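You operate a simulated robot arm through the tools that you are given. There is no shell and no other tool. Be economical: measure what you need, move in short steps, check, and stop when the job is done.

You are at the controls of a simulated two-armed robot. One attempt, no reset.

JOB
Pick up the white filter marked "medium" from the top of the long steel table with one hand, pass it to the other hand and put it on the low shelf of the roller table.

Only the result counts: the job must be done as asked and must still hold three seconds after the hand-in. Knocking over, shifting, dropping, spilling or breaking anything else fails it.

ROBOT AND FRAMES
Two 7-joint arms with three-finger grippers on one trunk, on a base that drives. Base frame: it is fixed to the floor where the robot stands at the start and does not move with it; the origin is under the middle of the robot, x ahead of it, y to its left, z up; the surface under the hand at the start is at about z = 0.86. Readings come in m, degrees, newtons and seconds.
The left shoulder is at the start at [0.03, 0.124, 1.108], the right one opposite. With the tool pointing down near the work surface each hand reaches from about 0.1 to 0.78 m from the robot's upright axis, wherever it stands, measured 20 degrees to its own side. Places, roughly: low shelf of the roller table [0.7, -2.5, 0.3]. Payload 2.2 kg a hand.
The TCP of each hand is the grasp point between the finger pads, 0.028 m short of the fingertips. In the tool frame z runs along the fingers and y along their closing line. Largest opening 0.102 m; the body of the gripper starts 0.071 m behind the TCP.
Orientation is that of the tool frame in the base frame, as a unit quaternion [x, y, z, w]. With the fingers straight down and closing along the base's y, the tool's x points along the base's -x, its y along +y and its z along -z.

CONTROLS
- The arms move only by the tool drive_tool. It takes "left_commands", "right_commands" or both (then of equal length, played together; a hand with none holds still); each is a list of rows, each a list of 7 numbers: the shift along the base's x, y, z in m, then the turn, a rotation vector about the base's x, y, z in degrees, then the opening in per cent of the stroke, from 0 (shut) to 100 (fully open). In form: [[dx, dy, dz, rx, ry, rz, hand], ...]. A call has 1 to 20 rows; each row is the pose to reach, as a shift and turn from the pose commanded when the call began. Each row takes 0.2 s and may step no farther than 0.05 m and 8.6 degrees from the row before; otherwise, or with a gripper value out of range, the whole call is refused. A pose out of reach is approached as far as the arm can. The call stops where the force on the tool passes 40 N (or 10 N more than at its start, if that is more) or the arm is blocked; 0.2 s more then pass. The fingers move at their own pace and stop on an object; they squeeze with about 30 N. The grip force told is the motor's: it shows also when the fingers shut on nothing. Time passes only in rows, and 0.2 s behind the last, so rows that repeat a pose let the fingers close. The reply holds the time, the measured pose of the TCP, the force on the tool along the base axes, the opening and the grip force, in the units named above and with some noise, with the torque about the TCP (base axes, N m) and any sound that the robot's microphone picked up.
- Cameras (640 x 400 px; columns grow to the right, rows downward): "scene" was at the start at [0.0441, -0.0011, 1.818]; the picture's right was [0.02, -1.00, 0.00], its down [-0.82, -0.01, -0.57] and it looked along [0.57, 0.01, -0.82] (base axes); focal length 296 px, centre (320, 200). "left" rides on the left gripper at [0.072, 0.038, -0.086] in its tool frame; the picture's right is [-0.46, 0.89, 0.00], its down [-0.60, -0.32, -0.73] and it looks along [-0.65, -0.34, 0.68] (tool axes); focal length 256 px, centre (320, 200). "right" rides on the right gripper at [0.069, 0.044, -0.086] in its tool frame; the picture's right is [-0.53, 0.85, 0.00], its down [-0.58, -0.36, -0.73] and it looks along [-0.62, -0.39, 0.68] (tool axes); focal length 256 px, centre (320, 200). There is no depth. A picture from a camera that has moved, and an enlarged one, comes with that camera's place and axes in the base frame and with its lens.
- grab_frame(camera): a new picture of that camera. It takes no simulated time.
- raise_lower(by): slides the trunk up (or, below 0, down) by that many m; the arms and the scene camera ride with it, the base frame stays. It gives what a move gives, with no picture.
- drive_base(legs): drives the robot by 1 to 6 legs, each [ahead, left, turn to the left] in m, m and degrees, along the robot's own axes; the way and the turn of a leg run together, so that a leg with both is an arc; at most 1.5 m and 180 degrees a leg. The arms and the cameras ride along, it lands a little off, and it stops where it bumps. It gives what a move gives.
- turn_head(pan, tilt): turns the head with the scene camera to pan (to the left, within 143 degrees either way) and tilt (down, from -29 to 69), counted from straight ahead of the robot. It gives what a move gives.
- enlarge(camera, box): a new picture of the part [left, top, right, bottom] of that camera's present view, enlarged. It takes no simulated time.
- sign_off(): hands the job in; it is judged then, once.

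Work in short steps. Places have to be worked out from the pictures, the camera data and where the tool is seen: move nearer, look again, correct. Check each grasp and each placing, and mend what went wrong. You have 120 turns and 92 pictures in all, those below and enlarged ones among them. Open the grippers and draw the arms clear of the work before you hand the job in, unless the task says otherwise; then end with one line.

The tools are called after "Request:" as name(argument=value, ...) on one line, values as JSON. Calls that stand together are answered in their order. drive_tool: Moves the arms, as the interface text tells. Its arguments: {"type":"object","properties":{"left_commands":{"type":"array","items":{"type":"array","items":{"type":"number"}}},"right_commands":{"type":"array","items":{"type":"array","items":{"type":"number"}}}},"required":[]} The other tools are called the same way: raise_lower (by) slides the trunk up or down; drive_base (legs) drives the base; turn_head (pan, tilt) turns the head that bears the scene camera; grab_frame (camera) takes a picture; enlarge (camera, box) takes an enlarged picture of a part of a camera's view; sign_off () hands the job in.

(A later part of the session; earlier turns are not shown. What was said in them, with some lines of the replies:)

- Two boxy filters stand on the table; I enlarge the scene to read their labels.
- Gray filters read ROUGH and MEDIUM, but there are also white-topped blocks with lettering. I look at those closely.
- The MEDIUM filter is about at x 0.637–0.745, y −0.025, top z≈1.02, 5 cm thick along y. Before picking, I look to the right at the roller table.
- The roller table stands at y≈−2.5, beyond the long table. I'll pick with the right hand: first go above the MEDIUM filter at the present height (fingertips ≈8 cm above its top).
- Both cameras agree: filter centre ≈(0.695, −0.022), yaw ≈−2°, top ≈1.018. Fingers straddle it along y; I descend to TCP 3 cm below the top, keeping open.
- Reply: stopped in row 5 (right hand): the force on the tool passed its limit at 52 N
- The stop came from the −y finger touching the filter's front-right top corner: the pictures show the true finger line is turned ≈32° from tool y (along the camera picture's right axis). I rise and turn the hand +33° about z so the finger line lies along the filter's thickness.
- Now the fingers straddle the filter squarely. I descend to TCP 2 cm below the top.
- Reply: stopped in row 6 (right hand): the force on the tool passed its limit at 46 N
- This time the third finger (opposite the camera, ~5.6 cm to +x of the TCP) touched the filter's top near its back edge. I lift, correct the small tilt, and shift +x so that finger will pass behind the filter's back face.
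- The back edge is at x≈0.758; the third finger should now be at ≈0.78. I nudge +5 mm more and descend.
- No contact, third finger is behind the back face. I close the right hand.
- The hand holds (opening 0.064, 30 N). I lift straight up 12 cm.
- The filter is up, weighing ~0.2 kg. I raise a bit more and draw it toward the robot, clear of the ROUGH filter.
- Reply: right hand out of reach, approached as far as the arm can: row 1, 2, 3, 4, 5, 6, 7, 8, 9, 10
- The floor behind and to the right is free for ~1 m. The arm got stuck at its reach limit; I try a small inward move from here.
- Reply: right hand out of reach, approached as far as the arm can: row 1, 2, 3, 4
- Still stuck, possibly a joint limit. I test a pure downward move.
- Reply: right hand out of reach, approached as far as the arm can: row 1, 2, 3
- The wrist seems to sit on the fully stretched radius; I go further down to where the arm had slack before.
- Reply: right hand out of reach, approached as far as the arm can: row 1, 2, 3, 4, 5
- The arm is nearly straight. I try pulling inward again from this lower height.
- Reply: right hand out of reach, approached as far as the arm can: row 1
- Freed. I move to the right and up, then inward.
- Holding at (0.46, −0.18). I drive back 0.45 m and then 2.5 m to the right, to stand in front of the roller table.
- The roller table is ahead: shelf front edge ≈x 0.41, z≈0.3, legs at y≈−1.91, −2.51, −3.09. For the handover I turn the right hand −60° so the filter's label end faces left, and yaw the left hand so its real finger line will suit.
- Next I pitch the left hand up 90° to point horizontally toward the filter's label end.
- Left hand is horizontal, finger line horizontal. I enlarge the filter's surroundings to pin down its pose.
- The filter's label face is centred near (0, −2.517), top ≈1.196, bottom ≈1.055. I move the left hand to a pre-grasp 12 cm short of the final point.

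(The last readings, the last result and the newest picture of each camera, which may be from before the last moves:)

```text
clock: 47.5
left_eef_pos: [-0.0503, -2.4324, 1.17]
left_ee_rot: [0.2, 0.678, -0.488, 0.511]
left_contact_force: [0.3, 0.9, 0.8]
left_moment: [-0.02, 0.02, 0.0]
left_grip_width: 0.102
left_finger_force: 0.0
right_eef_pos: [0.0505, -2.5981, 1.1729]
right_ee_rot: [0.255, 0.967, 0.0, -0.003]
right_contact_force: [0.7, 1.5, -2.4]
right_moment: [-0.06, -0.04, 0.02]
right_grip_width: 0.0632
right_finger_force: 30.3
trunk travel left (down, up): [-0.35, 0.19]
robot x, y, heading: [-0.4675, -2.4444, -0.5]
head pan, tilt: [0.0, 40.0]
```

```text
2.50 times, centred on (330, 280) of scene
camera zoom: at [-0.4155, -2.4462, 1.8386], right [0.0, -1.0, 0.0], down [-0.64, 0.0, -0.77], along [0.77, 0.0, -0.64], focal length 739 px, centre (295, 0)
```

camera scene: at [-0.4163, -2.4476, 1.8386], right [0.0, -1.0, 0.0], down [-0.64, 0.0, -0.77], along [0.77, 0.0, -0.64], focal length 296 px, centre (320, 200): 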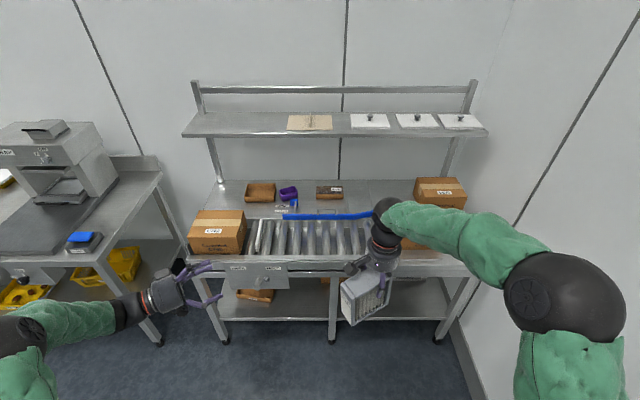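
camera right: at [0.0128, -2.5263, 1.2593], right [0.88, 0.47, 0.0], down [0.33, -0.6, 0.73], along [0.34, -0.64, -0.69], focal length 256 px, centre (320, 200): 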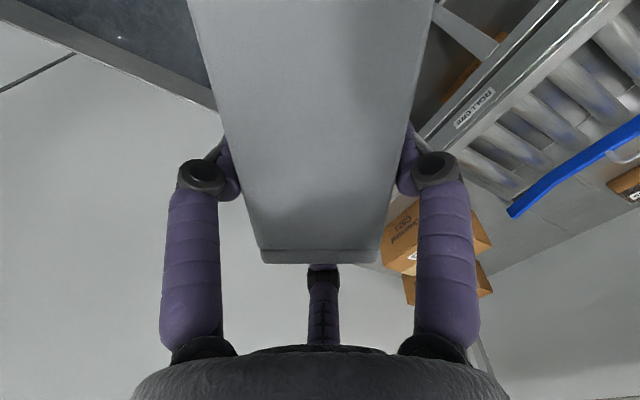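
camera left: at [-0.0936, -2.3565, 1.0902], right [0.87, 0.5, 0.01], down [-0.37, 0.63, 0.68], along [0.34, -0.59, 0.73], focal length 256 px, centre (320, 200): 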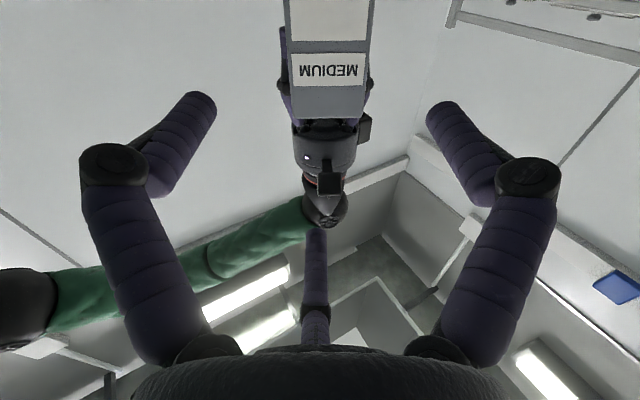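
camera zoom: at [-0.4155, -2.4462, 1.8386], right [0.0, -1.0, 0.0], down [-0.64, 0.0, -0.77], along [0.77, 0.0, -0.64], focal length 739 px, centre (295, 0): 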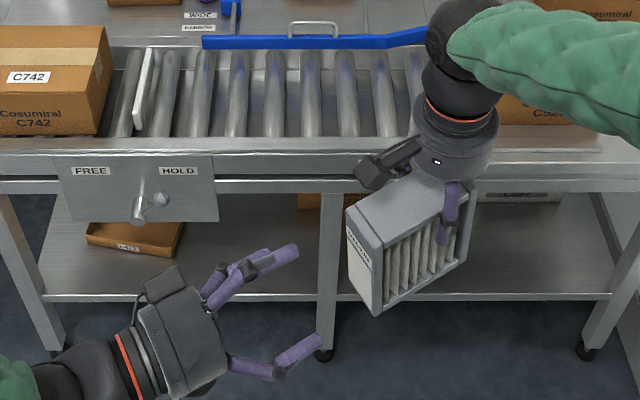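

The hand camera confirms: top at z≈1.193, filter centred ~8 mm right of the hand's centre. I correct sideways and advance along the approach line.

Request:
drive_tool(left_commands=[[0.007, 0.004, 0, 0, 0, 0, 100], [0.02, -0.0185, 0, 0, 0, 0, 100], [0.033, -0.041, 0, 0, 0, 0, 100], [0.045, -0.062, 0, 0, 0, 0, 100], [0.052, -0.074, 0, 0, 0, 0, 100], [0.052, -0.074, 0, 0, 0, 0, 100]])

Request:
grab_frame(camera="left")

Request:
enlarge(camera="scene", box=[280, 220, 420, 340])

```text
clock: 48.9
left_eef_pos: [0.0005, -2.5063, 1.1673]
left_ee_rot: [0.2, 0.678, -0.487, 0.512]
left_contact_force: [1.2, 0.5, 0.6]
left_moment: [-0.02, -0.02, -0.03]
left_grip_width: 0.1023
left_finger_force: 0.1
right_eef_pos: [0.0496, -2.5981, 1.1729]
right_ee_rot: [0.255, 0.967, 0.0, -0.003]
right_contact_force: [-0.7, -0.2, -1.8]
right_moment: [-0.06, -0.03, 0.0]
right_grip_width: 0.0633
right_finger_force: 29.8
trunk travel left (down, up): [-0.35, 0.19]
robot x, y, heading: [-0.4729, -2.4454, -0.2]
head pan, tilt: [0.0, 40.0]
```

```text
58 pictures are left
camera left: at [-0.0417, -2.4319, 1.0878], right [0.87, 0.5, 0.01], down [-0.37, 0.63, 0.68], along [0.34, -0.59, 0.73], focal length 256 px, centre (320, 200)
```

left: 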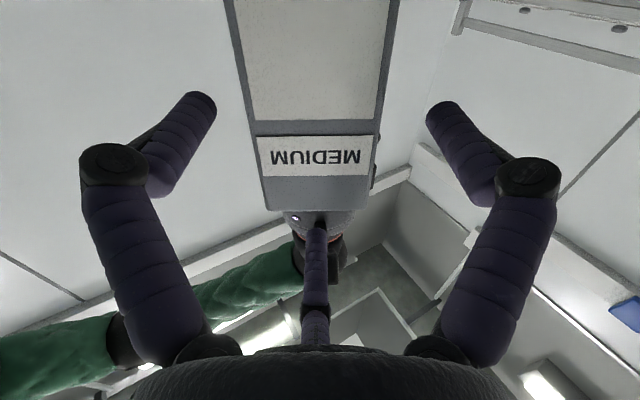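

```text
3.33 times, centred on (350, 280) of scene
camera zoom: at [-0.4158, -2.447, 1.8386], right [0.0, -1.0, 0.0], down [-0.64, 0.0, -0.77], along [0.77, 0.0, -0.64], focal length 986 px, centre (220, -67)
```

zoom: 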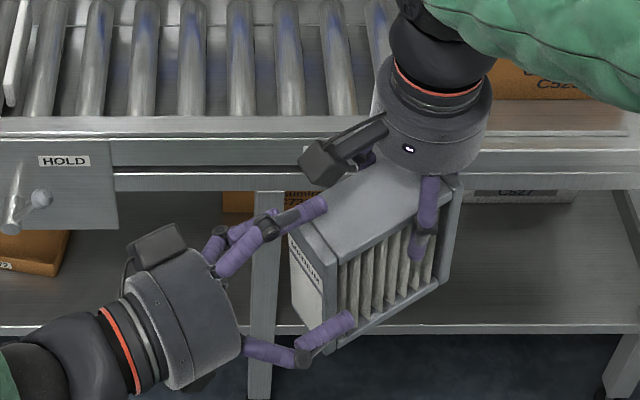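

Centred well, but the third finger would pass only millimetres above the top, so I raise 1 cm and then advance 3 cm.

Request:
drive_tool(left_commands=[[0, 0, 0.01, 0, 0, 0, 100], [0.005, -0.0087, 0.01, 0, 0, 0, 100], [0.01, -0.0173, 0.01, 0, 0, 0, 100], [0.015, -0.026, 0.01, 0, 0, 0, 100], [0.015, -0.026, 0.01, 0, 0, 0, 100]])

Request:
grab_frame(camera="left")

Request:
enlarge(camera="scene", box=[280, 220, 420, 340])

```text
clock: 50.1
left_eef_pos: [0.0164, -2.5332, 1.1777]
left_ee_rot: [0.2, 0.678, -0.487, 0.512]
left_contact_force: [-0.6, -0.3, -0.1]
left_moment: [-0.02, 0.01, 0.01]
left_grip_width: 0.102
left_finger_force: 0.0
right_eef_pos: [0.0517, -2.5981, 1.1727]
right_ee_rot: [0.255, 0.967, 0.001, -0.004]
right_contact_force: [0.1, -0.7, -1.9]
right_moment: [-0.06, -0.03, 0.0]
right_grip_width: 0.0631
right_finger_force: 29.8
trunk travel left (down, up): [-0.35, 0.19]
robot x, y, heading: [-0.4733, -2.4401, -0.6]
head pan, tilt: [0.0, 40.0]
```

```text
56 pictures are left
camera left: at [-0.0265, -2.4577, 1.0978], right [0.87, 0.5, 0.01], down [-0.37, 0.63, 0.68], along [0.34, -0.6, 0.73], focal length 256 px, centre (320, 200)
```

left: 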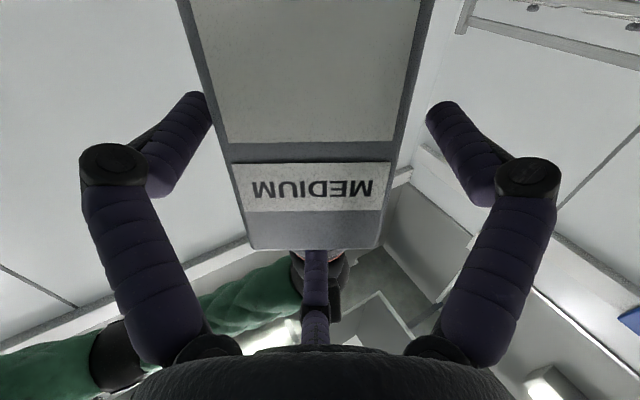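

```text
3.33 times, centred on (350, 280) of scene
camera zoom: at [-0.416, -2.4469, 1.8386], right [0.0, -1.0, 0.0], down [-0.64, 0.0, -0.77], along [0.77, 0.0, -0.64], focal length 986 px, centre (220, -67)
```

zoom: 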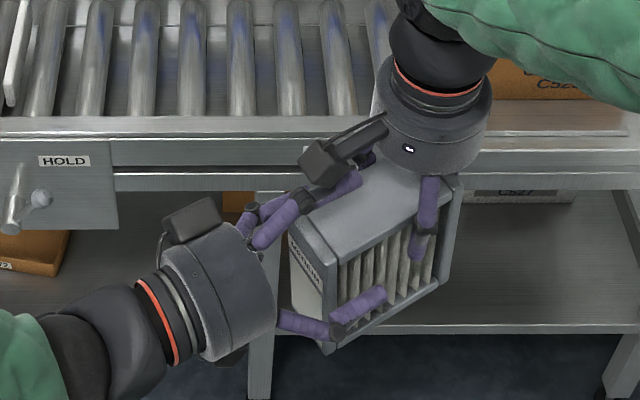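

Fingers straddle the filter without contact. I close the left hand.

Request:
drive_tool(left_commands=[[0, 0, 0, 0, 0, 0, 70], [0, 0, 0, 0, 0, 0, 50], [0, 0, 0, 0, 0, 0, 30], [0, 0, 0, 0, 0, 0, 0], [0, 0, 0, 0, 0, 0, 0], [0, 0, 0, 0, 0, 0, 0]])

Request:
grab_frame(camera="left")

Request:
enlarge(camera="scene", box=[280, 220, 420, 340])

```text
clock: 51.5
left_eef_pos: [0.0148, -2.5332, 1.1762]
left_ee_rot: [0.2, 0.68, -0.487, 0.511]
left_contact_force: [-26.7, -0.1, -2.3]
left_moment: [0.12, 0.71, -0.9]
left_grip_width: 0.0633
left_finger_force: 29.5
right_eef_pos: [0.0518, -2.5992, 1.1741]
right_ee_rot: [0.256, 0.967, 0.002, 0.0]
right_contact_force: [26.5, -1.2, 1.7]
right_moment: [0.13, -0.5, -0.82]
right_grip_width: 0.0634
right_finger_force: 29.4
trunk travel left (down, up): [-0.35, 0.19]
robot x, y, heading: [-0.4713, -2.4429, -0.2]
head pan, tilt: [0.0, 40.0]
```

```text
54 pictures are left
camera left: at [-0.0282, -2.4583, 1.0964], right [0.87, 0.5, 0.01], down [-0.37, 0.63, 0.68], along [0.34, -0.6, 0.73], focal length 256 px, centre (320, 200)
```

left: 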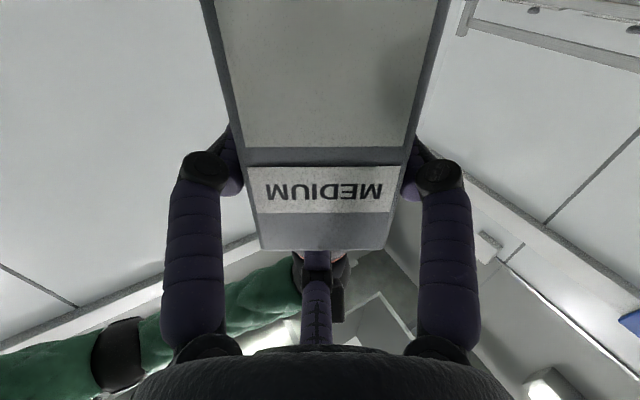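

```text
3.33 times, centred on (350, 280) of scene
camera zoom: at [-0.4158, -2.4472, 1.8386], right [0.0, -1.0, 0.0], down [-0.64, 0.0, -0.77], along [0.77, 0.0, -0.64], focal length 986 px, centre (220, -67)
```

zoom: 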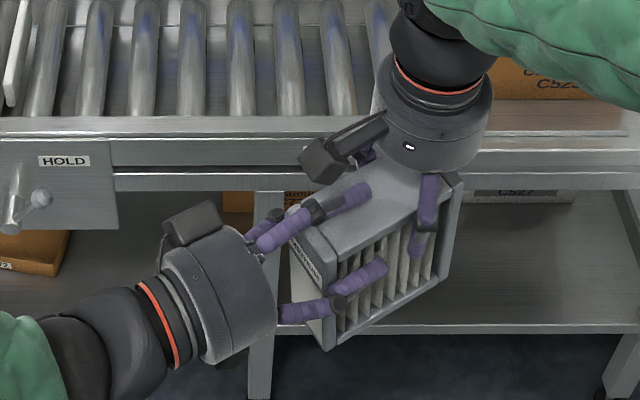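

Both hands hold the filter. I open the right hand and then lift it straight up.

Request:
drive_tool(right_commands=[[0, 0, 0, 0, 0, 0, 60], [0, 0, 0, 0, 0, 0, 100], [0, 0, 0, 0, 0, 0, 100], [0, 0, 0, 0, 0, 0, 100]])

Request:
grab_frame(camera="left")

```text
clock: 52.5
left_eef_pos: [0.0156, -2.5317, 1.1775]
left_ee_rot: [0.2, 0.678, -0.487, 0.512]
left_contact_force: [0.6, 0.0, -1.9]
left_moment: [0.07, 0.04, -0.01]
left_grip_width: 0.0633
left_finger_force: 29.9
right_eef_pos: [0.0505, -2.5991, 1.1725]
right_ee_rot: [0.255, 0.967, 0.0, -0.005]
right_contact_force: [0.4, 0.1, -0.5]
right_moment: [-0.01, 0.03, 0.02]
right_grip_width: 0.102
right_finger_force: 0.1
trunk travel left (down, up): [-0.35, 0.19]
robot x, y, heading: [-0.4704, -2.4454, -0.0]
head pan, tilt: [0.0, 40.0]
```

```text
52 pictures are left
camera left: at [-0.0259, -2.4574, 1.0982], right [0.87, 0.5, 0.01], down [-0.37, 0.63, 0.68], along [0.34, -0.59, 0.73], focal length 256 px, centre (320, 200)
```

left: 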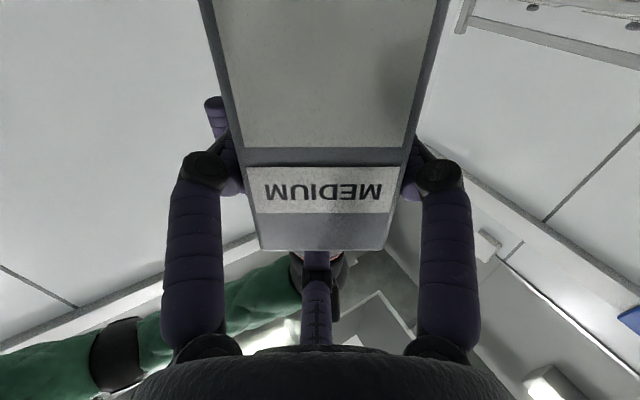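

The left hand alone now carries the filter (right force zero). I lift the right hand away and to the right.

Request:
drive_tool(right_commands=[[0, 0, 0.03, 0, 0, 0, 100], [0, 0, 0.06, 0, 0, 0, 100], [0, 0, 0.1, 0, 0, 0, 100], [-0.02, -0.04, 0.11, 0, 0, 0, 100], [-0.05, -0.08, 0.11, 0, 0, 0, 100], [-0.08, -0.12, 0.11, 0, 0, 0, 100], [-0.1, -0.16, 0.11, 0, 0, 0, 100], [-0.12, -0.2, 0.11, 0, 0, 0, 100], [-0.12, -0.2, 0.11, 0, 0, 0, 100]])

Request:
grab_frame(camera="scene")

```text
clock: 54.5
left_eef_pos: [0.0168, -2.5326, 1.1765]
left_ee_rot: [0.199, 0.679, -0.487, 0.512]
left_contact_force: [0.9, 0.9, -2.4]
left_moment: [0.06, 0.01, -0.04]
left_grip_width: 0.0629
left_finger_force: 29.9
right_eef_pos: [-0.0693, -2.7997, 1.284]
right_ee_rot: [0.256, 0.967, 0.001, -0.004]
right_contact_force: [-0.2, 0.6, 0.0]
right_moment: [0.02, 0.02, 0.04]
right_grip_width: 0.102
right_finger_force: 0.1
trunk travel left (down, up): [-0.35, 0.19]
robot x, y, heading: [-0.4755, -2.4415, -0.2]
head pan, tilt: [0.0, 40.0]
```

```text
51 pictures are left
camera scene: at [-0.415, -2.4465, 1.8385], right [0.0, -1.0, 0.0], down [-0.64, 0.0, -0.77], along [0.77, 0.0, -0.64], focal length 296 px, centre (320, 200)
```

scene: 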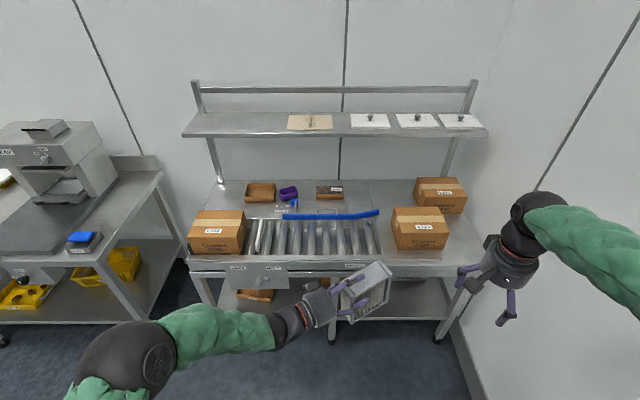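

Handover done. Now I lower the trunk fully to see the low shelf and bring the arm down.

Request:
raise_lower(by=-0.34)

Request:
turn_head(pan=-10, tilt=40)

Request:
grab_frame(camera="scene")

```text
clock: 57.9
left_eef_pos: [0.0149, -2.533, 0.8372]
left_ee_rot: [0.201, 0.678, -0.486, 0.513]
left_contact_force: [0.9, -0.4, -1.4]
left_moment: [0.07, 0.04, 0.01]
left_grip_width: 0.0632
left_finger_force: 30.3
right_eef_pos: [-0.0683, -2.7995, 0.9432]
right_ee_rot: [0.256, 0.967, 0.0, -0.003]
right_contact_force: [-0.1, 0.1, 0.6]
right_moment: [0.01, -0.02, -0.01]
right_grip_width: 0.1019
right_finger_force: 0.2
trunk travel left (down, up): [-0.01, 0.53]
robot x, y, heading: [-0.4715, -2.4463, -0.1]
head pan, tilt: [0.0, 40.0]
```

```text
clock: 58.6
left_eef_pos: [0.0163, -2.5331, 0.8373]
left_ee_rot: [0.2, 0.679, -0.488, 0.512]
left_contact_force: [-0.1, -0.2, -2.4]
left_moment: [0.08, 0.05, 0.01]
left_grip_width: 0.0633
left_finger_force: 30.0
right_eef_pos: [-0.0691, -2.7993, 0.9433]
right_ee_rot: [0.255, 0.967, 0.001, -0.003]
right_contact_force: [1.0, 0.4, 0.6]
right_moment: [-0.05, -0.03, 0.01]
right_grip_width: 0.1019
right_finger_force: 0.0
trunk travel left (down, up): [-0.01, 0.53]
robot x, y, heading: [-0.4716, -2.4468, 0.1]
head pan, tilt: [-10.0, 40.0]
```

```text
50 pictures are left
camera scene: at [-0.4172, -2.462, 1.4986], right [-0.18, -0.98, 0.0], down [-0.63, 0.11, -0.77], along [0.75, -0.13, -0.64], focal length 296 px, centre (320, 200)
```

scene: 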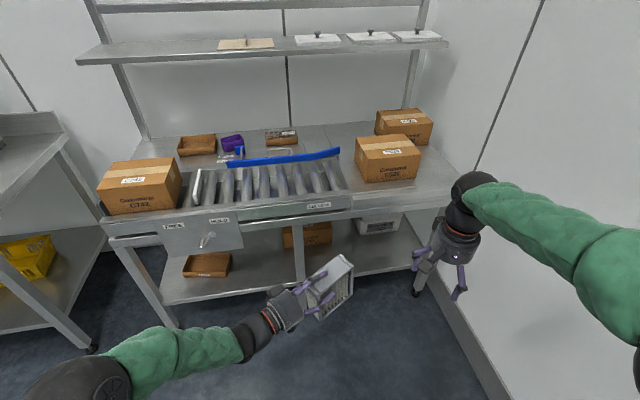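

Request:
enlarge(camera="scene", box=[140, 180, 460, 330])

```text
2.00 times, centred on (300, 255) of scene
camera zoom: at [-0.4172, -2.462, 1.4986], right [-0.18, -0.98, 0.0], down [-0.63, 0.11, -0.77], along [0.75, -0.13, -0.64], focal length 592 px, centre (360, 90)
```

zoom: 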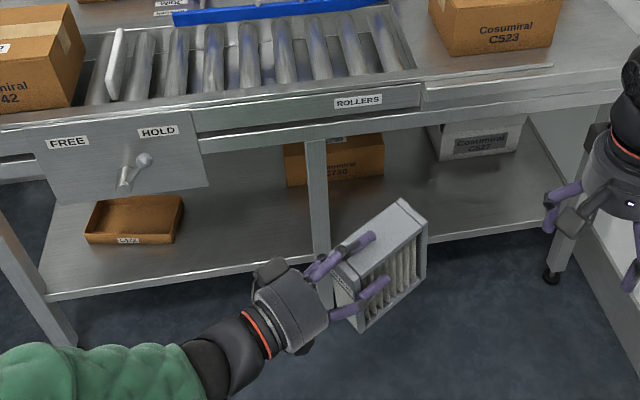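

Free spot on the shelf: between the middle leg (y≈−2.51) and right leg, in front of the boxes (x<0.61). I'll approach with the robot turned ~−30°, so first I swing the left hand to point straight ahead.

Request:
drive_tool(left_commands=[[0, 0.026, 0, 0, 0, 7.5, 0], [0, 0.052, 0, 0, 0, 15, 0], [0, 0.078, 0, 0, 0, 22.5, 0], [0, 0.104, 0, 0, 0, 30, 0], [0, 0.13, 0, 0, 0, 37.5, 0], [0, 0.156, 0, 0, 0, 45, 0], [0.0, 0.182, 0, 0, 0, 52.5, 0], [0.0, 0.21, 0, 0, 0, 60, 0], [0, 0.21, 0, 0, 0, 60, 0]])

Request:
grab_frame(camera="scene")

```text
clock: 60.6
left_eef_pos: [-0.0016, -2.2496, 0.8122]
left_ee_rot: [-0.16, 0.687, -0.171, 0.688]
left_contact_force: [0.7, -0.5, -1.8]
left_moment: [0.0, 0.07, 0.02]
left_grip_width: 0.0635
left_finger_force: 29.9
left hand out of reach, approached as far as the arm can: row 6, 7, 8, 9
right_eef_pos: [-0.0686, -2.8002, 0.9446]
right_ee_rot: [0.255, 0.967, 0.001, -0.003]
right_contact_force: [0.4, -0.2, -0.3]
right_moment: [-0.01, -0.02, -0.03]
right_grip_width: 0.1019
right_finger_force: 0.0
trunk travel left (down, up): [-0.01, 0.53]
robot x, y, heading: [-0.475, -2.4447, -0.2]
head pan, tilt: [-10.0, 40.0]
```

```text
48 pictures are left
camera scene: at [-0.418, -2.462, 1.4986], right [-0.18, -0.98, 0.0], down [-0.63, 0.11, -0.77], along [0.75, -0.14, -0.64], focal length 296 px, centre (320, 200)
```

scene: 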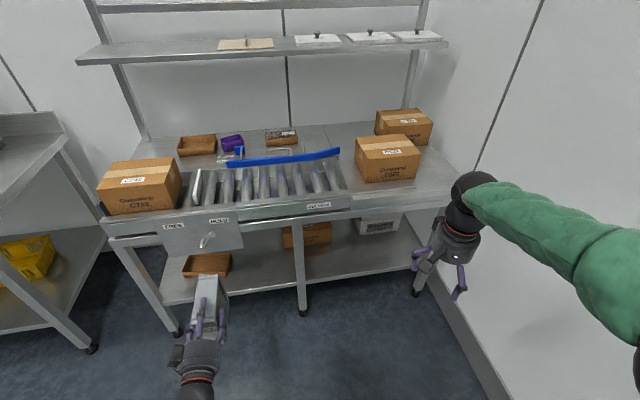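

The hand points straight ahead now, though position drifted at an arm limit. I move forward and down into easier reach, to see how the arm behaves.

Request:
drive_tool(left_commands=[[0.03, 0, -0.02, 0, 0, 0, 0], [0.06, 0, -0.05, 0, 0, 0, 0], [0.08, 0, -0.09, 0, 0, 0, 0], [0.09, 0, -0.13, 0, 0, 0, 0], [0.1, -0.01, -0.17, 0, 0, 0, 0], [0.1, -0.01, -0.21, 0, 0, 0, 0], [0.1, -0.01, -0.25, 0, 0, 0, 0], [0.1, -0.01, -0.25, 0, 0, 0, 0]])

Request:
grab_frame(camera="scene")

```text
clock: 62.4
left_eef_pos: [0.1012, -2.2597, 0.5605]
left_ee_rot: [-0.166, 0.688, -0.165, 0.687]
left_contact_force: [0.4, -0.1, -2.0]
left_moment: [-0.01, 0.11, 0.01]
left_grip_width: 0.063
left_finger_force: 30.0
left hand out of reach, approached as far as the arm can: row 1, 2
right_eef_pos: [-0.0688, -2.799, 0.944]
right_ee_rot: [0.256, 0.967, 0.001, -0.003]
right_contact_force: [0.1, -0.2, 0.1]
right_moment: [0.03, -0.02, -0.01]
right_grip_width: 0.1022
right_finger_force: 0.0
trunk travel left (down, up): [-0.01, 0.53]
robot x, y, heading: [-0.4757, -2.4447, -0.3]
head pan, tilt: [-10.0, 40.0]
```

```text
47 pictures are left
camera scene: at [-0.4171, -2.4618, 1.4986], right [-0.18, -0.98, 0.0], down [-0.63, 0.11, -0.77], along [0.75, -0.14, -0.64], focal length 296 px, centre (320, 200)
```

scene: 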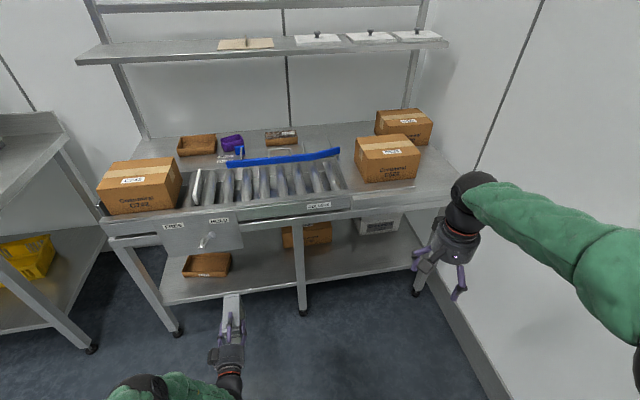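

The arm follows now. I lower the hand so the filter's bottom is at about z 0.35, then turn the robot −40° in place, still clear of the table.

Request:
drive_tool(left_commands=[[0, 0, -0.03, 0, 0, 0, 0], [0, 0, -0.06, 0, 0, 0, 0], [0, 0, -0.09, 0, 0, 0, 0], [0, 0, -0.09, 0, 0, 0, 0]])

Request:
drive_base(legs=[[0, 0, -40]])

Request:
turn_head(pan=10, tilt=40)

Request:
grab_frame(camera="scene")

```text
clock: 63.4
left_eef_pos: [0.102, -2.2579, 0.4708]
left_ee_rot: [-0.166, 0.688, -0.166, 0.687]
left_contact_force: [-0.5, -0.6, -1.8]
left_moment: [-0.02, 0.08, -0.02]
left_grip_width: 0.0634
left_finger_force: 30.5
right_eef_pos: [-0.0681, -2.7992, 0.9439]
right_ee_rot: [0.255, 0.967, 0.0, -0.003]
right_contact_force: [0.0, 0.9, 0.2]
right_moment: [-0.01, 0.01, 0.03]
right_grip_width: 0.1022
right_finger_force: 0.0
trunk travel left (down, up): [-0.01, 0.53]
robot x, y, heading: [-0.4757, -2.4447, -0.1]
head pan, tilt: [-10.0, 40.0]
```

```text
clock: 65.7
left_eef_pos: [0.0846, -2.6741, 0.4707]
left_ee_rot: [0.082, 0.703, -0.392, 0.588]
left_contact_force: [-0.3, -0.6, -1.2]
left_moment: [0.04, 0.09, -0.01]
left_grip_width: 0.0632
left_finger_force: 29.7
right_eef_pos: [-0.3947, -2.9766, 0.9443]
right_ee_rot: [0.573, 0.82, 0.002, -0.003]
right_contact_force: [0.3, -0.1, 0.3]
right_moment: [-0.01, 0.0, 0.0]
right_grip_width: 0.1021
right_finger_force: 0.1
trunk travel left (down, up): [-0.01, 0.53]
robot x, y, heading: [-0.4728, -2.4456, -40.7]
head pan, tilt: [-10.0, 40.0]
```

```text
clock: 66.5
left_eef_pos: [0.0843, -2.6741, 0.4715]
left_ee_rot: [0.081, 0.703, -0.392, 0.588]
left_contact_force: [-0.1, 0.9, -2.4]
left_moment: [0.05, 0.08, 0.0]
left_grip_width: 0.0633
left_finger_force: 30.2
right_eef_pos: [-0.3935, -2.9758, 0.9441]
right_ee_rot: [0.573, 0.82, 0.001, -0.003]
right_contact_force: [0.2, 0.2, 0.2]
right_moment: [-0.02, 0.01, 0.01]
right_grip_width: 0.1019
right_finger_force: 0.0
trunk travel left (down, up): [-0.01, 0.53]
robot x, y, heading: [-0.4741, -2.4416, -40.7]
head pan, tilt: [10.0, 40.0]
```

```text
46 pictures are left
camera scene: at [-0.4206, -2.471, 1.4986], right [-0.51, -0.86, 0.0], down [-0.55, 0.33, -0.77], along [0.66, -0.39, -0.64], focal length 296 px, centre (320, 200)
```

scene: 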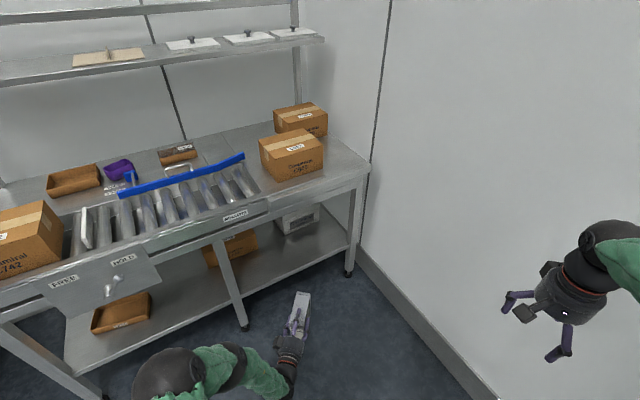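

With this heading the left elbow would meet the table front. Better: heading 0 and the left bay's free strip (y −2.2…−2.49, between tray and middle leg). I turn back and shift the hand 8 cm right.

Request:
drive_base(legs=[[0, 0, 40.5]])

Request:
drive_tool(left_commands=[[0, -0.03, 0, 0, 0, 0, 0], [0, -0.06, 0, 0, 0, 0, 0], [0, -0.08, 0, 0, 0, 0, 0], [0, -0.08, 0, 0, 0, 0, 0]])

Request:
turn_head(pan=5, tilt=45)

Request:
grab_frame(camera="scene")

Request:
enlarge(camera="scene", box=[120, 180, 380, 340])

```text
clock: 68.8
left_eef_pos: [0.0995, -2.2545, 0.4707]
left_ee_rot: [-0.17, 0.687, -0.163, 0.688]
left_contact_force: [-0.8, -0.6, -2.0]
left_moment: [0.0, 0.1, 0.0]
left_grip_width: 0.0629
left_finger_force: 30.1
right_eef_pos: [-0.0651, -2.7955, 0.9447]
right_ee_rot: [0.252, 0.968, 0.0, -0.004]
right_contact_force: [-0.1, -1.1, 0.5]
right_moment: [0.0, 0.03, -0.02]
right_grip_width: 0.1024
right_finger_force: 0.1
trunk travel left (down, up): [-0.01, 0.53]
robot x, y, heading: [-0.4742, -2.4438, 0.1]
head pan, tilt: [10.0, 40.0]
```

```text
clock: 69.8
left_eef_pos: [0.097, -2.3332, 0.4707]
left_ee_rot: [-0.169, 0.687, -0.164, 0.687]
left_contact_force: [0.6, -0.2, -1.6]
left_moment: [-0.03, 0.1, 0.02]
left_grip_width: 0.0636
left_finger_force: 29.7
left hand out of reach, approached as far as the arm can: row 3
right_eef_pos: [-0.0668, -2.7962, 0.944]
right_ee_rot: [0.251, 0.968, 0.001, -0.003]
right_contact_force: [0.3, 0.2, -0.3]
right_moment: [0.0, 0.01, -0.01]
right_grip_width: 0.1017
right_finger_force: 0.0
trunk travel left (down, up): [-0.01, 0.53]
robot x, y, heading: [-0.4748, -2.4465, 0.8]
head pan, tilt: [10.0, 40.0]
```

```text
clock: 70.5
left_eef_pos: [0.0968, -2.3335, 0.4701]
left_ee_rot: [-0.168, 0.687, -0.164, 0.688]
left_contact_force: [-0.1, -0.6, -1.9]
left_moment: [-0.01, 0.05, -0.02]
left_grip_width: 0.0636
left_finger_force: 29.5
right_eef_pos: [-0.0658, -2.795, 0.9453]
right_ee_rot: [0.251, 0.968, 0.001, -0.004]
right_contact_force: [0.1, 0.4, 0.4]
right_moment: [0.04, -0.02, 0.02]
right_grip_width: 0.1021
right_finger_force: 0.1
trunk travel left (down, up): [-0.01, 0.53]
robot x, y, heading: [-0.4743, -2.4477, 0.5]
head pan, tilt: [5.0, 45.0]
```

```text
45 pictures are left
camera scene: at [-0.4199, -2.4396, 1.4913], right [0.09, -1.0, 0.0], down [-0.7, -0.07, -0.71], along [0.7, 0.07, -0.71], focal length 296 px, centre (320, 200)
```

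scene: 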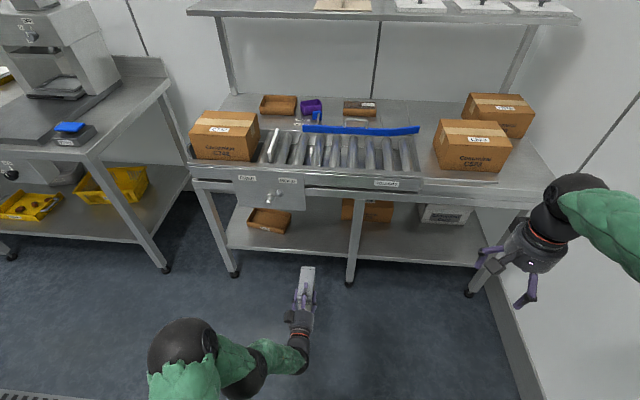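

```text
2.46 times, centred on (250, 260) of scene
camera zoom: at [-0.4199, -2.4396, 1.4913], right [0.09, -1.0, 0.0], down [-0.7, -0.07, -0.71], along [0.7, 0.07, -0.71], focal length 728 px, centre (492, 52)
```

zoom: 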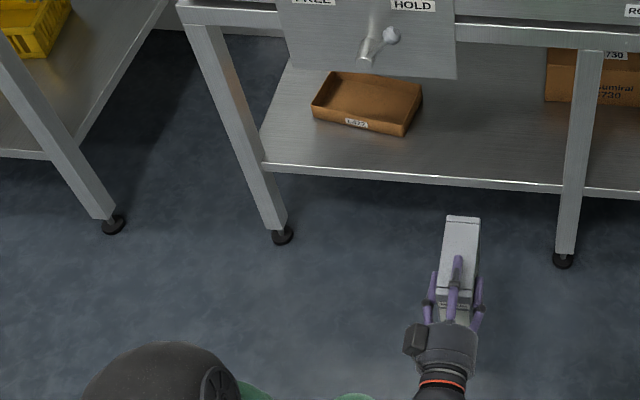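

Everything fits: tray ends at y≈−2.17, leg at −2.52, filter at −2.30…−2.365. I raise the idle right hand 15 cm (to clear the boxes on top) and drive ahead 0.2 m first.

Request:
drive_tool(right_commands=[[0, 0, 0.04, 0, 0, 0, 100], [0, 0, 0.08, 0, 0, 0, 100], [-0.02, 0, 0.12, 0, 0, 0, 100], [-0.04, 0, 0.15, 0, 0, 0, 100], [-0.04, 0, 0.15, 0, 0, 0, 100]])

Request:
drive_base(legs=[[0.2, 0, 0]])

Request:
turn_head(pan=5, tilt=55)

Request:
grab_frame(camera="scene")

```text
clock: 71.7
left_eef_pos: [0.0974, -2.3333, 0.4701]
left_ee_rot: [-0.168, 0.687, -0.163, 0.688]
left_contact_force: [0.6, 0.4, -1.0]
left_moment: [-0.02, 0.09, 0.01]
left_grip_width: 0.0633
left_finger_force: 29.5
right_eef_pos: [-0.1043, -2.7954, 1.0945]
right_ee_rot: [0.25, 0.968, 0.0, -0.003]
right_contact_force: [0.5, 0.2, 0.4]
right_moment: [0.01, 0.02, -0.03]
right_grip_width: 0.1021
right_finger_force: 0.1
trunk travel left (down, up): [-0.01, 0.53]
robot x, y, heading: [-0.4748, -2.4432, 0.4]
head pan, tilt: [5.0, 45.0]
```

```text
clock: 73.3
left_eef_pos: [0.3006, -2.3338, 0.4693]
left_ee_rot: [-0.167, 0.687, -0.165, 0.687]
left_contact_force: [1.2, 0.8, -1.7]
left_moment: [-0.03, 0.09, -0.01]
left_grip_width: 0.063
left_finger_force: 30.3
right_eef_pos: [0.098, -2.7946, 1.0923]
right_ee_rot: [0.251, 0.968, 0.002, -0.003]
right_contact_force: [0.6, 0.7, -1.2]
right_moment: [0.0, 0.02, 0.0]
right_grip_width: 0.1019
right_finger_force: 0.1
trunk travel left (down, up): [-0.01, 0.53]
robot x, y, heading: [-0.2681, -2.442, 0.4]
head pan, tilt: [5.0, 45.0]
```

```text
clock: 74.0
left_eef_pos: [0.3008, -2.3329, 0.4707]
left_ee_rot: [-0.167, 0.687, -0.163, 0.688]
left_contact_force: [0.0, 0.2, -2.3]
left_moment: [0.03, 0.04, 0.03]
left_grip_width: 0.0633
left_finger_force: 30.1
right_eef_pos: [0.0989, -2.7953, 1.0939]
right_ee_rot: [0.251, 0.968, 0.001, -0.003]
right_contact_force: [0.7, 0.0, 0.5]
right_moment: [0.0, 0.0, 0.03]
right_grip_width: 0.1018
right_finger_force: 0.1
trunk travel left (down, up): [-0.01, 0.53]
robot x, y, heading: [-0.2692, -2.4463, 0.3]
head pan, tilt: [5.0, 55.0]
```

```text
43 pictures are left
camera scene: at [-0.226, -2.4394, 1.4779], right [0.09, -1.0, 0.0], down [-0.82, -0.08, -0.57], along [0.57, 0.05, -0.82], focal length 296 px, centre (320, 200)
```

scene: 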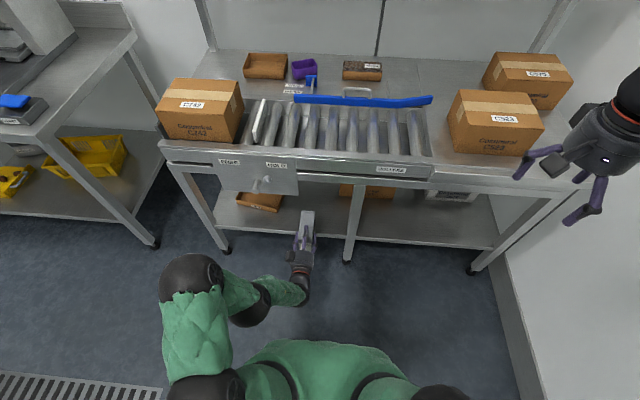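

Clear so far. I drive ahead 0.17 m more to bring the filter fully over the shelf.

Request:
drive_base(legs=[[0.08, 0, 0], [0.09, 0, 0]])

Request:
grab_frame(camera="scene")

Request:
grab_frame(camera="left")

```text
clock: 75.7
left_eef_pos: [0.4694, -2.3304, 0.4693]
left_ee_rot: [-0.169, 0.687, -0.163, 0.688]
left_contact_force: [-0.6, -0.1, -2.8]
left_moment: [-0.01, 0.06, 0.03]
left_grip_width: 0.0633
left_finger_force: 30.1
right_eef_pos: [0.2689, -2.7938, 1.0937]
right_ee_rot: [0.25, 0.968, 0.0, -0.005]
right_contact_force: [0.5, -0.2, -0.7]
right_moment: [0.02, 0.04, 0.01]
right_grip_width: 0.1019
right_finger_force: 0.0
trunk travel left (down, up): [-0.01, 0.53]
robot x, y, heading: [-0.1017, -2.4415, 0.4]
head pan, tilt: [5.0, 55.0]
```

```text
42 pictures are left
camera scene: at [-0.0564, -2.4384, 1.4778], right [0.09, -1.0, 0.0], down [-0.82, -0.08, -0.57], along [0.57, 0.05, -0.82], focal length 296 px, centre (320, 200)
```

scene: 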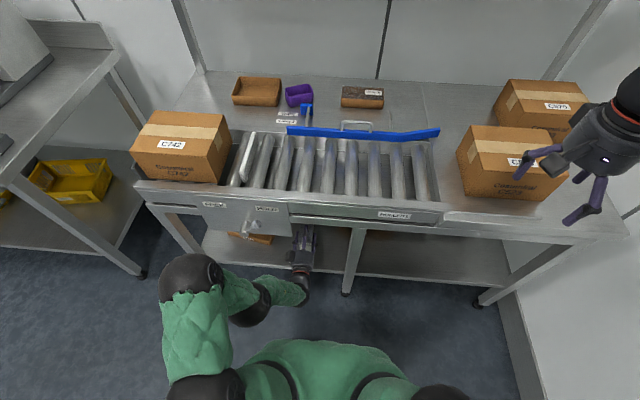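

```text
41 pictures are left
camera left: at [0.3831, -2.3304, 0.3903], right [-0.01, 1.0, 0.01], down [-0.73, -0.01, 0.68], along [0.68, 0.0, 0.73], focal length 256 px, centre (320, 200)
```

left: 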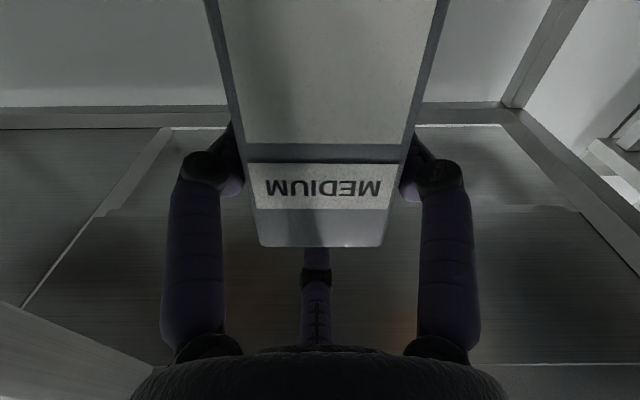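

The filter hangs over the shelf. I lower in small steps, watching the force.

Request:
drive_tool(left_commands=[[0, 0, -0.01, 0, 0, 0, 0], [0, 0, -0.02, 0, 0, 0, 0], [0, 0, -0.03, 0, 0, 0, 0], [0, 0, -0.035, 0, 0, 0, 0], [0, 0, -0.035, 0, 0, 0, 0]])

Request:
enlarge(camera="scene", box=[190, 190, 390, 310])

```text
clock: 76.9
left_eef_pos: [0.4697, -2.3317, 0.435]
left_ee_rot: [-0.168, 0.687, -0.163, 0.688]
left_contact_force: [0.0, -0.8, -2.0]
left_moment: [0.02, 0.08, 0.0]
left_grip_width: 0.0633
left_finger_force: 30.0
right_eef_pos: [0.2681, -2.7931, 1.0927]
right_ee_rot: [0.251, 0.968, 0.0, -0.003]
right_contact_force: [0.0, 0.3, -0.2]
right_moment: [-0.05, -0.02, -0.03]
right_grip_width: 0.1018
right_finger_force: 0.1
trunk travel left (down, up): [-0.01, 0.53]
robot x, y, heading: [-0.0992, -2.4409, 0.6]
head pan, tilt: [5.0, 55.0]
```

```text
3.20 times, centred on (290, 250) of scene
camera zoom: at [-0.0573, -2.4384, 1.4779], right [0.09, -1.0, 0.0], down [-0.82, -0.08, -0.57], along [0.57, 0.05, -0.82], focal length 946 px, centre (416, 40)
```

zoom: 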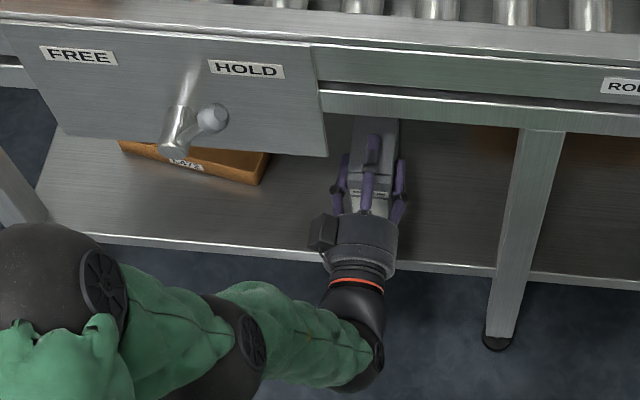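

No contact yet. I continue down in 4 mm steps.

Request:
drive_tool(left_commands=[[0, 0, -0.004, 0, 0, 0, 0], [0, 0, -0.008, 0, 0, 0, 0], [0, 0, -0.012, 0, 0, 0, 0]])

```text
clock: 77.9
left_eef_pos: [0.4762, -2.328, 0.4302]
left_ee_rot: [-0.164, 0.679, -0.163, 0.696]
left_contact_force: [-0.7, -1.6, 8.4]
left_moment: [-0.24, 0.23, 0.05]
left_grip_width: 0.0633
left_finger_force: 30.1
right_eef_pos: [0.267, -2.7939, 1.0935]
right_ee_rot: [0.25, 0.968, 0.0, -0.005]
right_contact_force: [0.4, 0.2, 0.6]
right_moment: [-0.03, 0.02, 0.0]
right_grip_width: 0.1019
right_finger_force: 0.0
trunk travel left (down, up): [-0.01, 0.53]
robot x, y, heading: [-0.104, -2.4461, 0.2]
head pan, tilt: [5.0, 55.0]
stopped in row 3 (left hand): the force on the tool passed its limit at 41 N (the readings are from after the stop); the commanded pose is now the measured one
```

Contact at TCP z≈0.430 (filter bottom on the shelf, front edge first, hand tilted 1.4°). I level the hand again and look at the residual force.

Request:
drive_tool(left_commands=[[-0.003, -0.001, 0.0, 0, 1.4, 0, 0], [-0.003, -0.001, 0.0, 0, 1.4, 0, 0]])

Request:
grab_frame(camera="left")

```text
clock: 78.5
left_eef_pos: [0.4724, -2.3291, 0.4291]
left_ee_rot: [-0.167, 0.688, -0.16, 0.688]
left_contact_force: [2.4, 0.9, 6.0]
left_moment: [0.05, -0.08, 0.0]
left_grip_width: 0.0634
left_finger_force: 30.2
right_eef_pos: [0.2687, -2.793, 1.0929]
right_ee_rot: [0.25, 0.968, 0.0, -0.004]
right_contact_force: [-0.4, 0.1, 0.4]
right_moment: [-0.03, 0.03, 0.04]
right_grip_width: 0.1019
right_finger_force: 0.0
trunk travel left (down, up): [-0.01, 0.53]
robot x, y, heading: [-0.0992, -2.4403, 0.5]
head pan, tilt: [5.0, 55.0]
```

```text
39 pictures are left
camera left: at [0.3857, -2.3286, 0.3503], right [-0.01, 1.0, 0.02], down [-0.73, -0.02, 0.68], along [0.68, -0.01, 0.73], focal length 256 px, centre (320, 200)
```

left: 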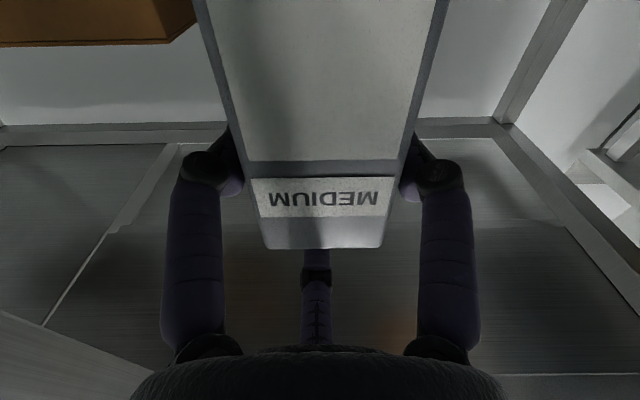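

The filter rests on the shelf with a light push (6 N) and little moment. I open the left hand.

Request:
drive_tool(left_commands=[[0, 0, 0, 0, 0, 0, 65], [0, 0, 0, 0, 0, 0, 75], [0, 0, 0, 0, 0, 0, 100], [0, 0, 0, 0, 0, 0, 100]])

Request:
grab_frame(camera="left")

```text
clock: 79.5
left_eef_pos: [0.4715, -2.3299, 0.4302]
left_ee_rot: [-0.167, 0.689, -0.161, 0.687]
left_contact_force: [0.5, 0.1, 0.9]
left_moment: [0.01, 0.0, 0.0]
left_grip_width: 0.1017
left_finger_force: 0.0
right_eef_pos: [0.268, -2.7931, 1.0937]
right_ee_rot: [0.25, 0.968, 0.001, -0.004]
right_contact_force: [0.6, 0.7, -0.2]
right_moment: [0.02, 0.05, 0.01]
right_grip_width: 0.1017
right_finger_force: 0.1
trunk travel left (down, up): [-0.01, 0.53]
robot x, y, heading: [-0.1008, -2.4419, 0.7]
head pan, tilt: [5.0, 55.0]
```

```text
38 pictures are left
camera left: at [0.385, -2.3289, 0.3497], right [-0.01, 1.0, 0.01], down [-0.73, -0.02, 0.69], along [0.69, -0.01, 0.73], focal length 256 px, centre (320, 200)
```

left: 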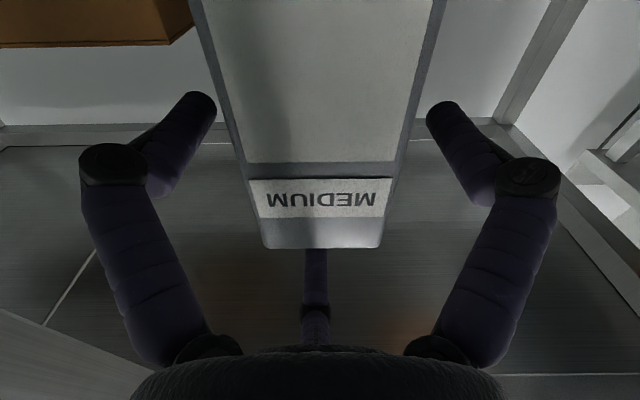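

Filter stands on its own; fingers clear on both sides. I raise the hand 6 mm and back the base straight out.

Request:
drive_tool(left_commands=[[0, 0, 0.006, 0, 0, 0, 100], [0, 0, 0.006, 0, 0, 0, 100]])

Request:
drive_base(legs=[[-0.12, 0, 0], [-0.33, 0, 0]])

Request:
turn_head(pan=5, tilt=42)

Request:
grab_frame(camera="scene")

Request:
enlarge(camera="scene", box=[180, 150, 440, 310])

```text
clock: 80.1
left_eef_pos: [0.4712, -2.3301, 0.4349]
left_ee_rot: [-0.167, 0.689, -0.161, 0.687]
left_contact_force: [-0.9, 0.1, -0.2]
left_moment: [-0.03, 0.0, -0.01]
left_grip_width: 0.1018
left_finger_force: 0.1
right_eef_pos: [0.267, -2.7932, 1.0923]
right_ee_rot: [0.251, 0.968, 0.001, -0.003]
right_contact_force: [-0.6, 0.2, 0.8]
right_moment: [-0.01, 0.0, -0.01]
right_grip_width: 0.1022
right_finger_force: 0.1
trunk travel left (down, up): [-0.01, 0.53]
robot x, y, heading: [-0.1014, -2.4423, 0.4]
head pan, tilt: [5.0, 55.0]
```

```text
clock: 83.1
left_eef_pos: [0.024, -2.3359, 0.437]
left_ee_rot: [-0.165, 0.689, -0.163, 0.686]
left_contact_force: [-1.0, 0.5, 0.1]
left_moment: [-0.02, -0.02, 0.0]
left_grip_width: 0.1023
left_finger_force: 0.0
right_eef_pos: [-0.1834, -2.7971, 1.0942]
right_ee_rot: [0.254, 0.967, 0.001, -0.003]
right_contact_force: [-0.4, 0.3, 0.1]
right_moment: [-0.03, -0.02, -0.02]
right_grip_width: 0.1019
right_finger_force: 0.0
trunk travel left (down, up): [-0.01, 0.53]
robot x, y, heading: [-0.5483, -2.4439, 0.0]
head pan, tilt: [5.0, 55.0]
```

```text
clock: 83.8
left_eef_pos: [0.023, -2.3361, 0.4356]
left_ee_rot: [-0.164, 0.689, -0.163, 0.686]
left_contact_force: [-0.4, -0.7, -0.1]
left_moment: [0.04, 0.01, 0.02]
left_grip_width: 0.1021
left_finger_force: 0.0
right_eef_pos: [-0.1827, -2.7973, 1.0935]
right_ee_rot: [0.254, 0.967, 0.001, -0.003]
right_contact_force: [0.4, -0.4, -0.3]
right_moment: [-0.04, 0.01, -0.03]
right_grip_width: 0.102
right_finger_force: 0.2
trunk travel left (down, up): [-0.01, 0.53]
robot x, y, heading: [-0.5493, -2.4468, -0.1]
head pan, tilt: [5.0, 42.0]
```

```text
37 pictures are left
camera scene: at [-0.4936, -2.4398, 1.4956], right [0.09, -1.0, 0.0], down [-0.67, -0.06, -0.74], along [0.74, 0.07, -0.67], focal length 296 px, centre (320, 200)
```

scene: 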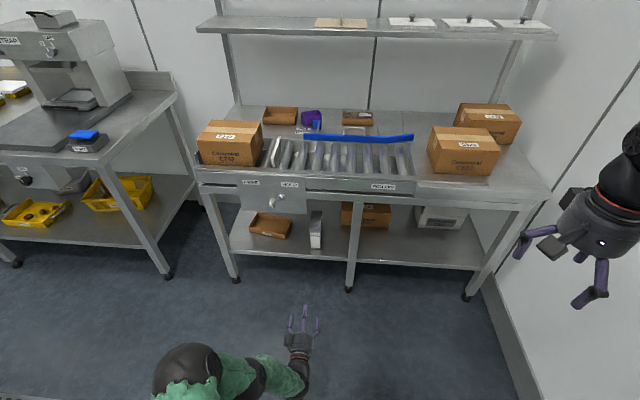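

```text
2.46 times, centred on (310, 230) of scene
camera zoom: at [-0.4936, -2.4398, 1.4956], right [0.09, -1.0, 0.0], down [-0.67, -0.06, -0.74], along [0.74, 0.07, -0.67], focal length 728 px, centre (345, 126)
```

zoom: 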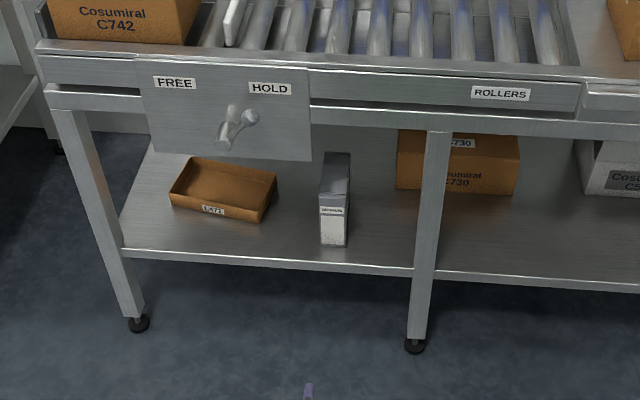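

The filter stands upright on the low shelf, nothing else is disturbed, both grippers are open and the arms are clear, so I hand in.

Request:
sign_off()

```text
The job is handed in.
```

The "medium" filter was picked up with the right hand and passed to the left. It now stands upright on the roller table's low shelf; the last picture showed nothing on or around that table disturbed, and the job is handed in.
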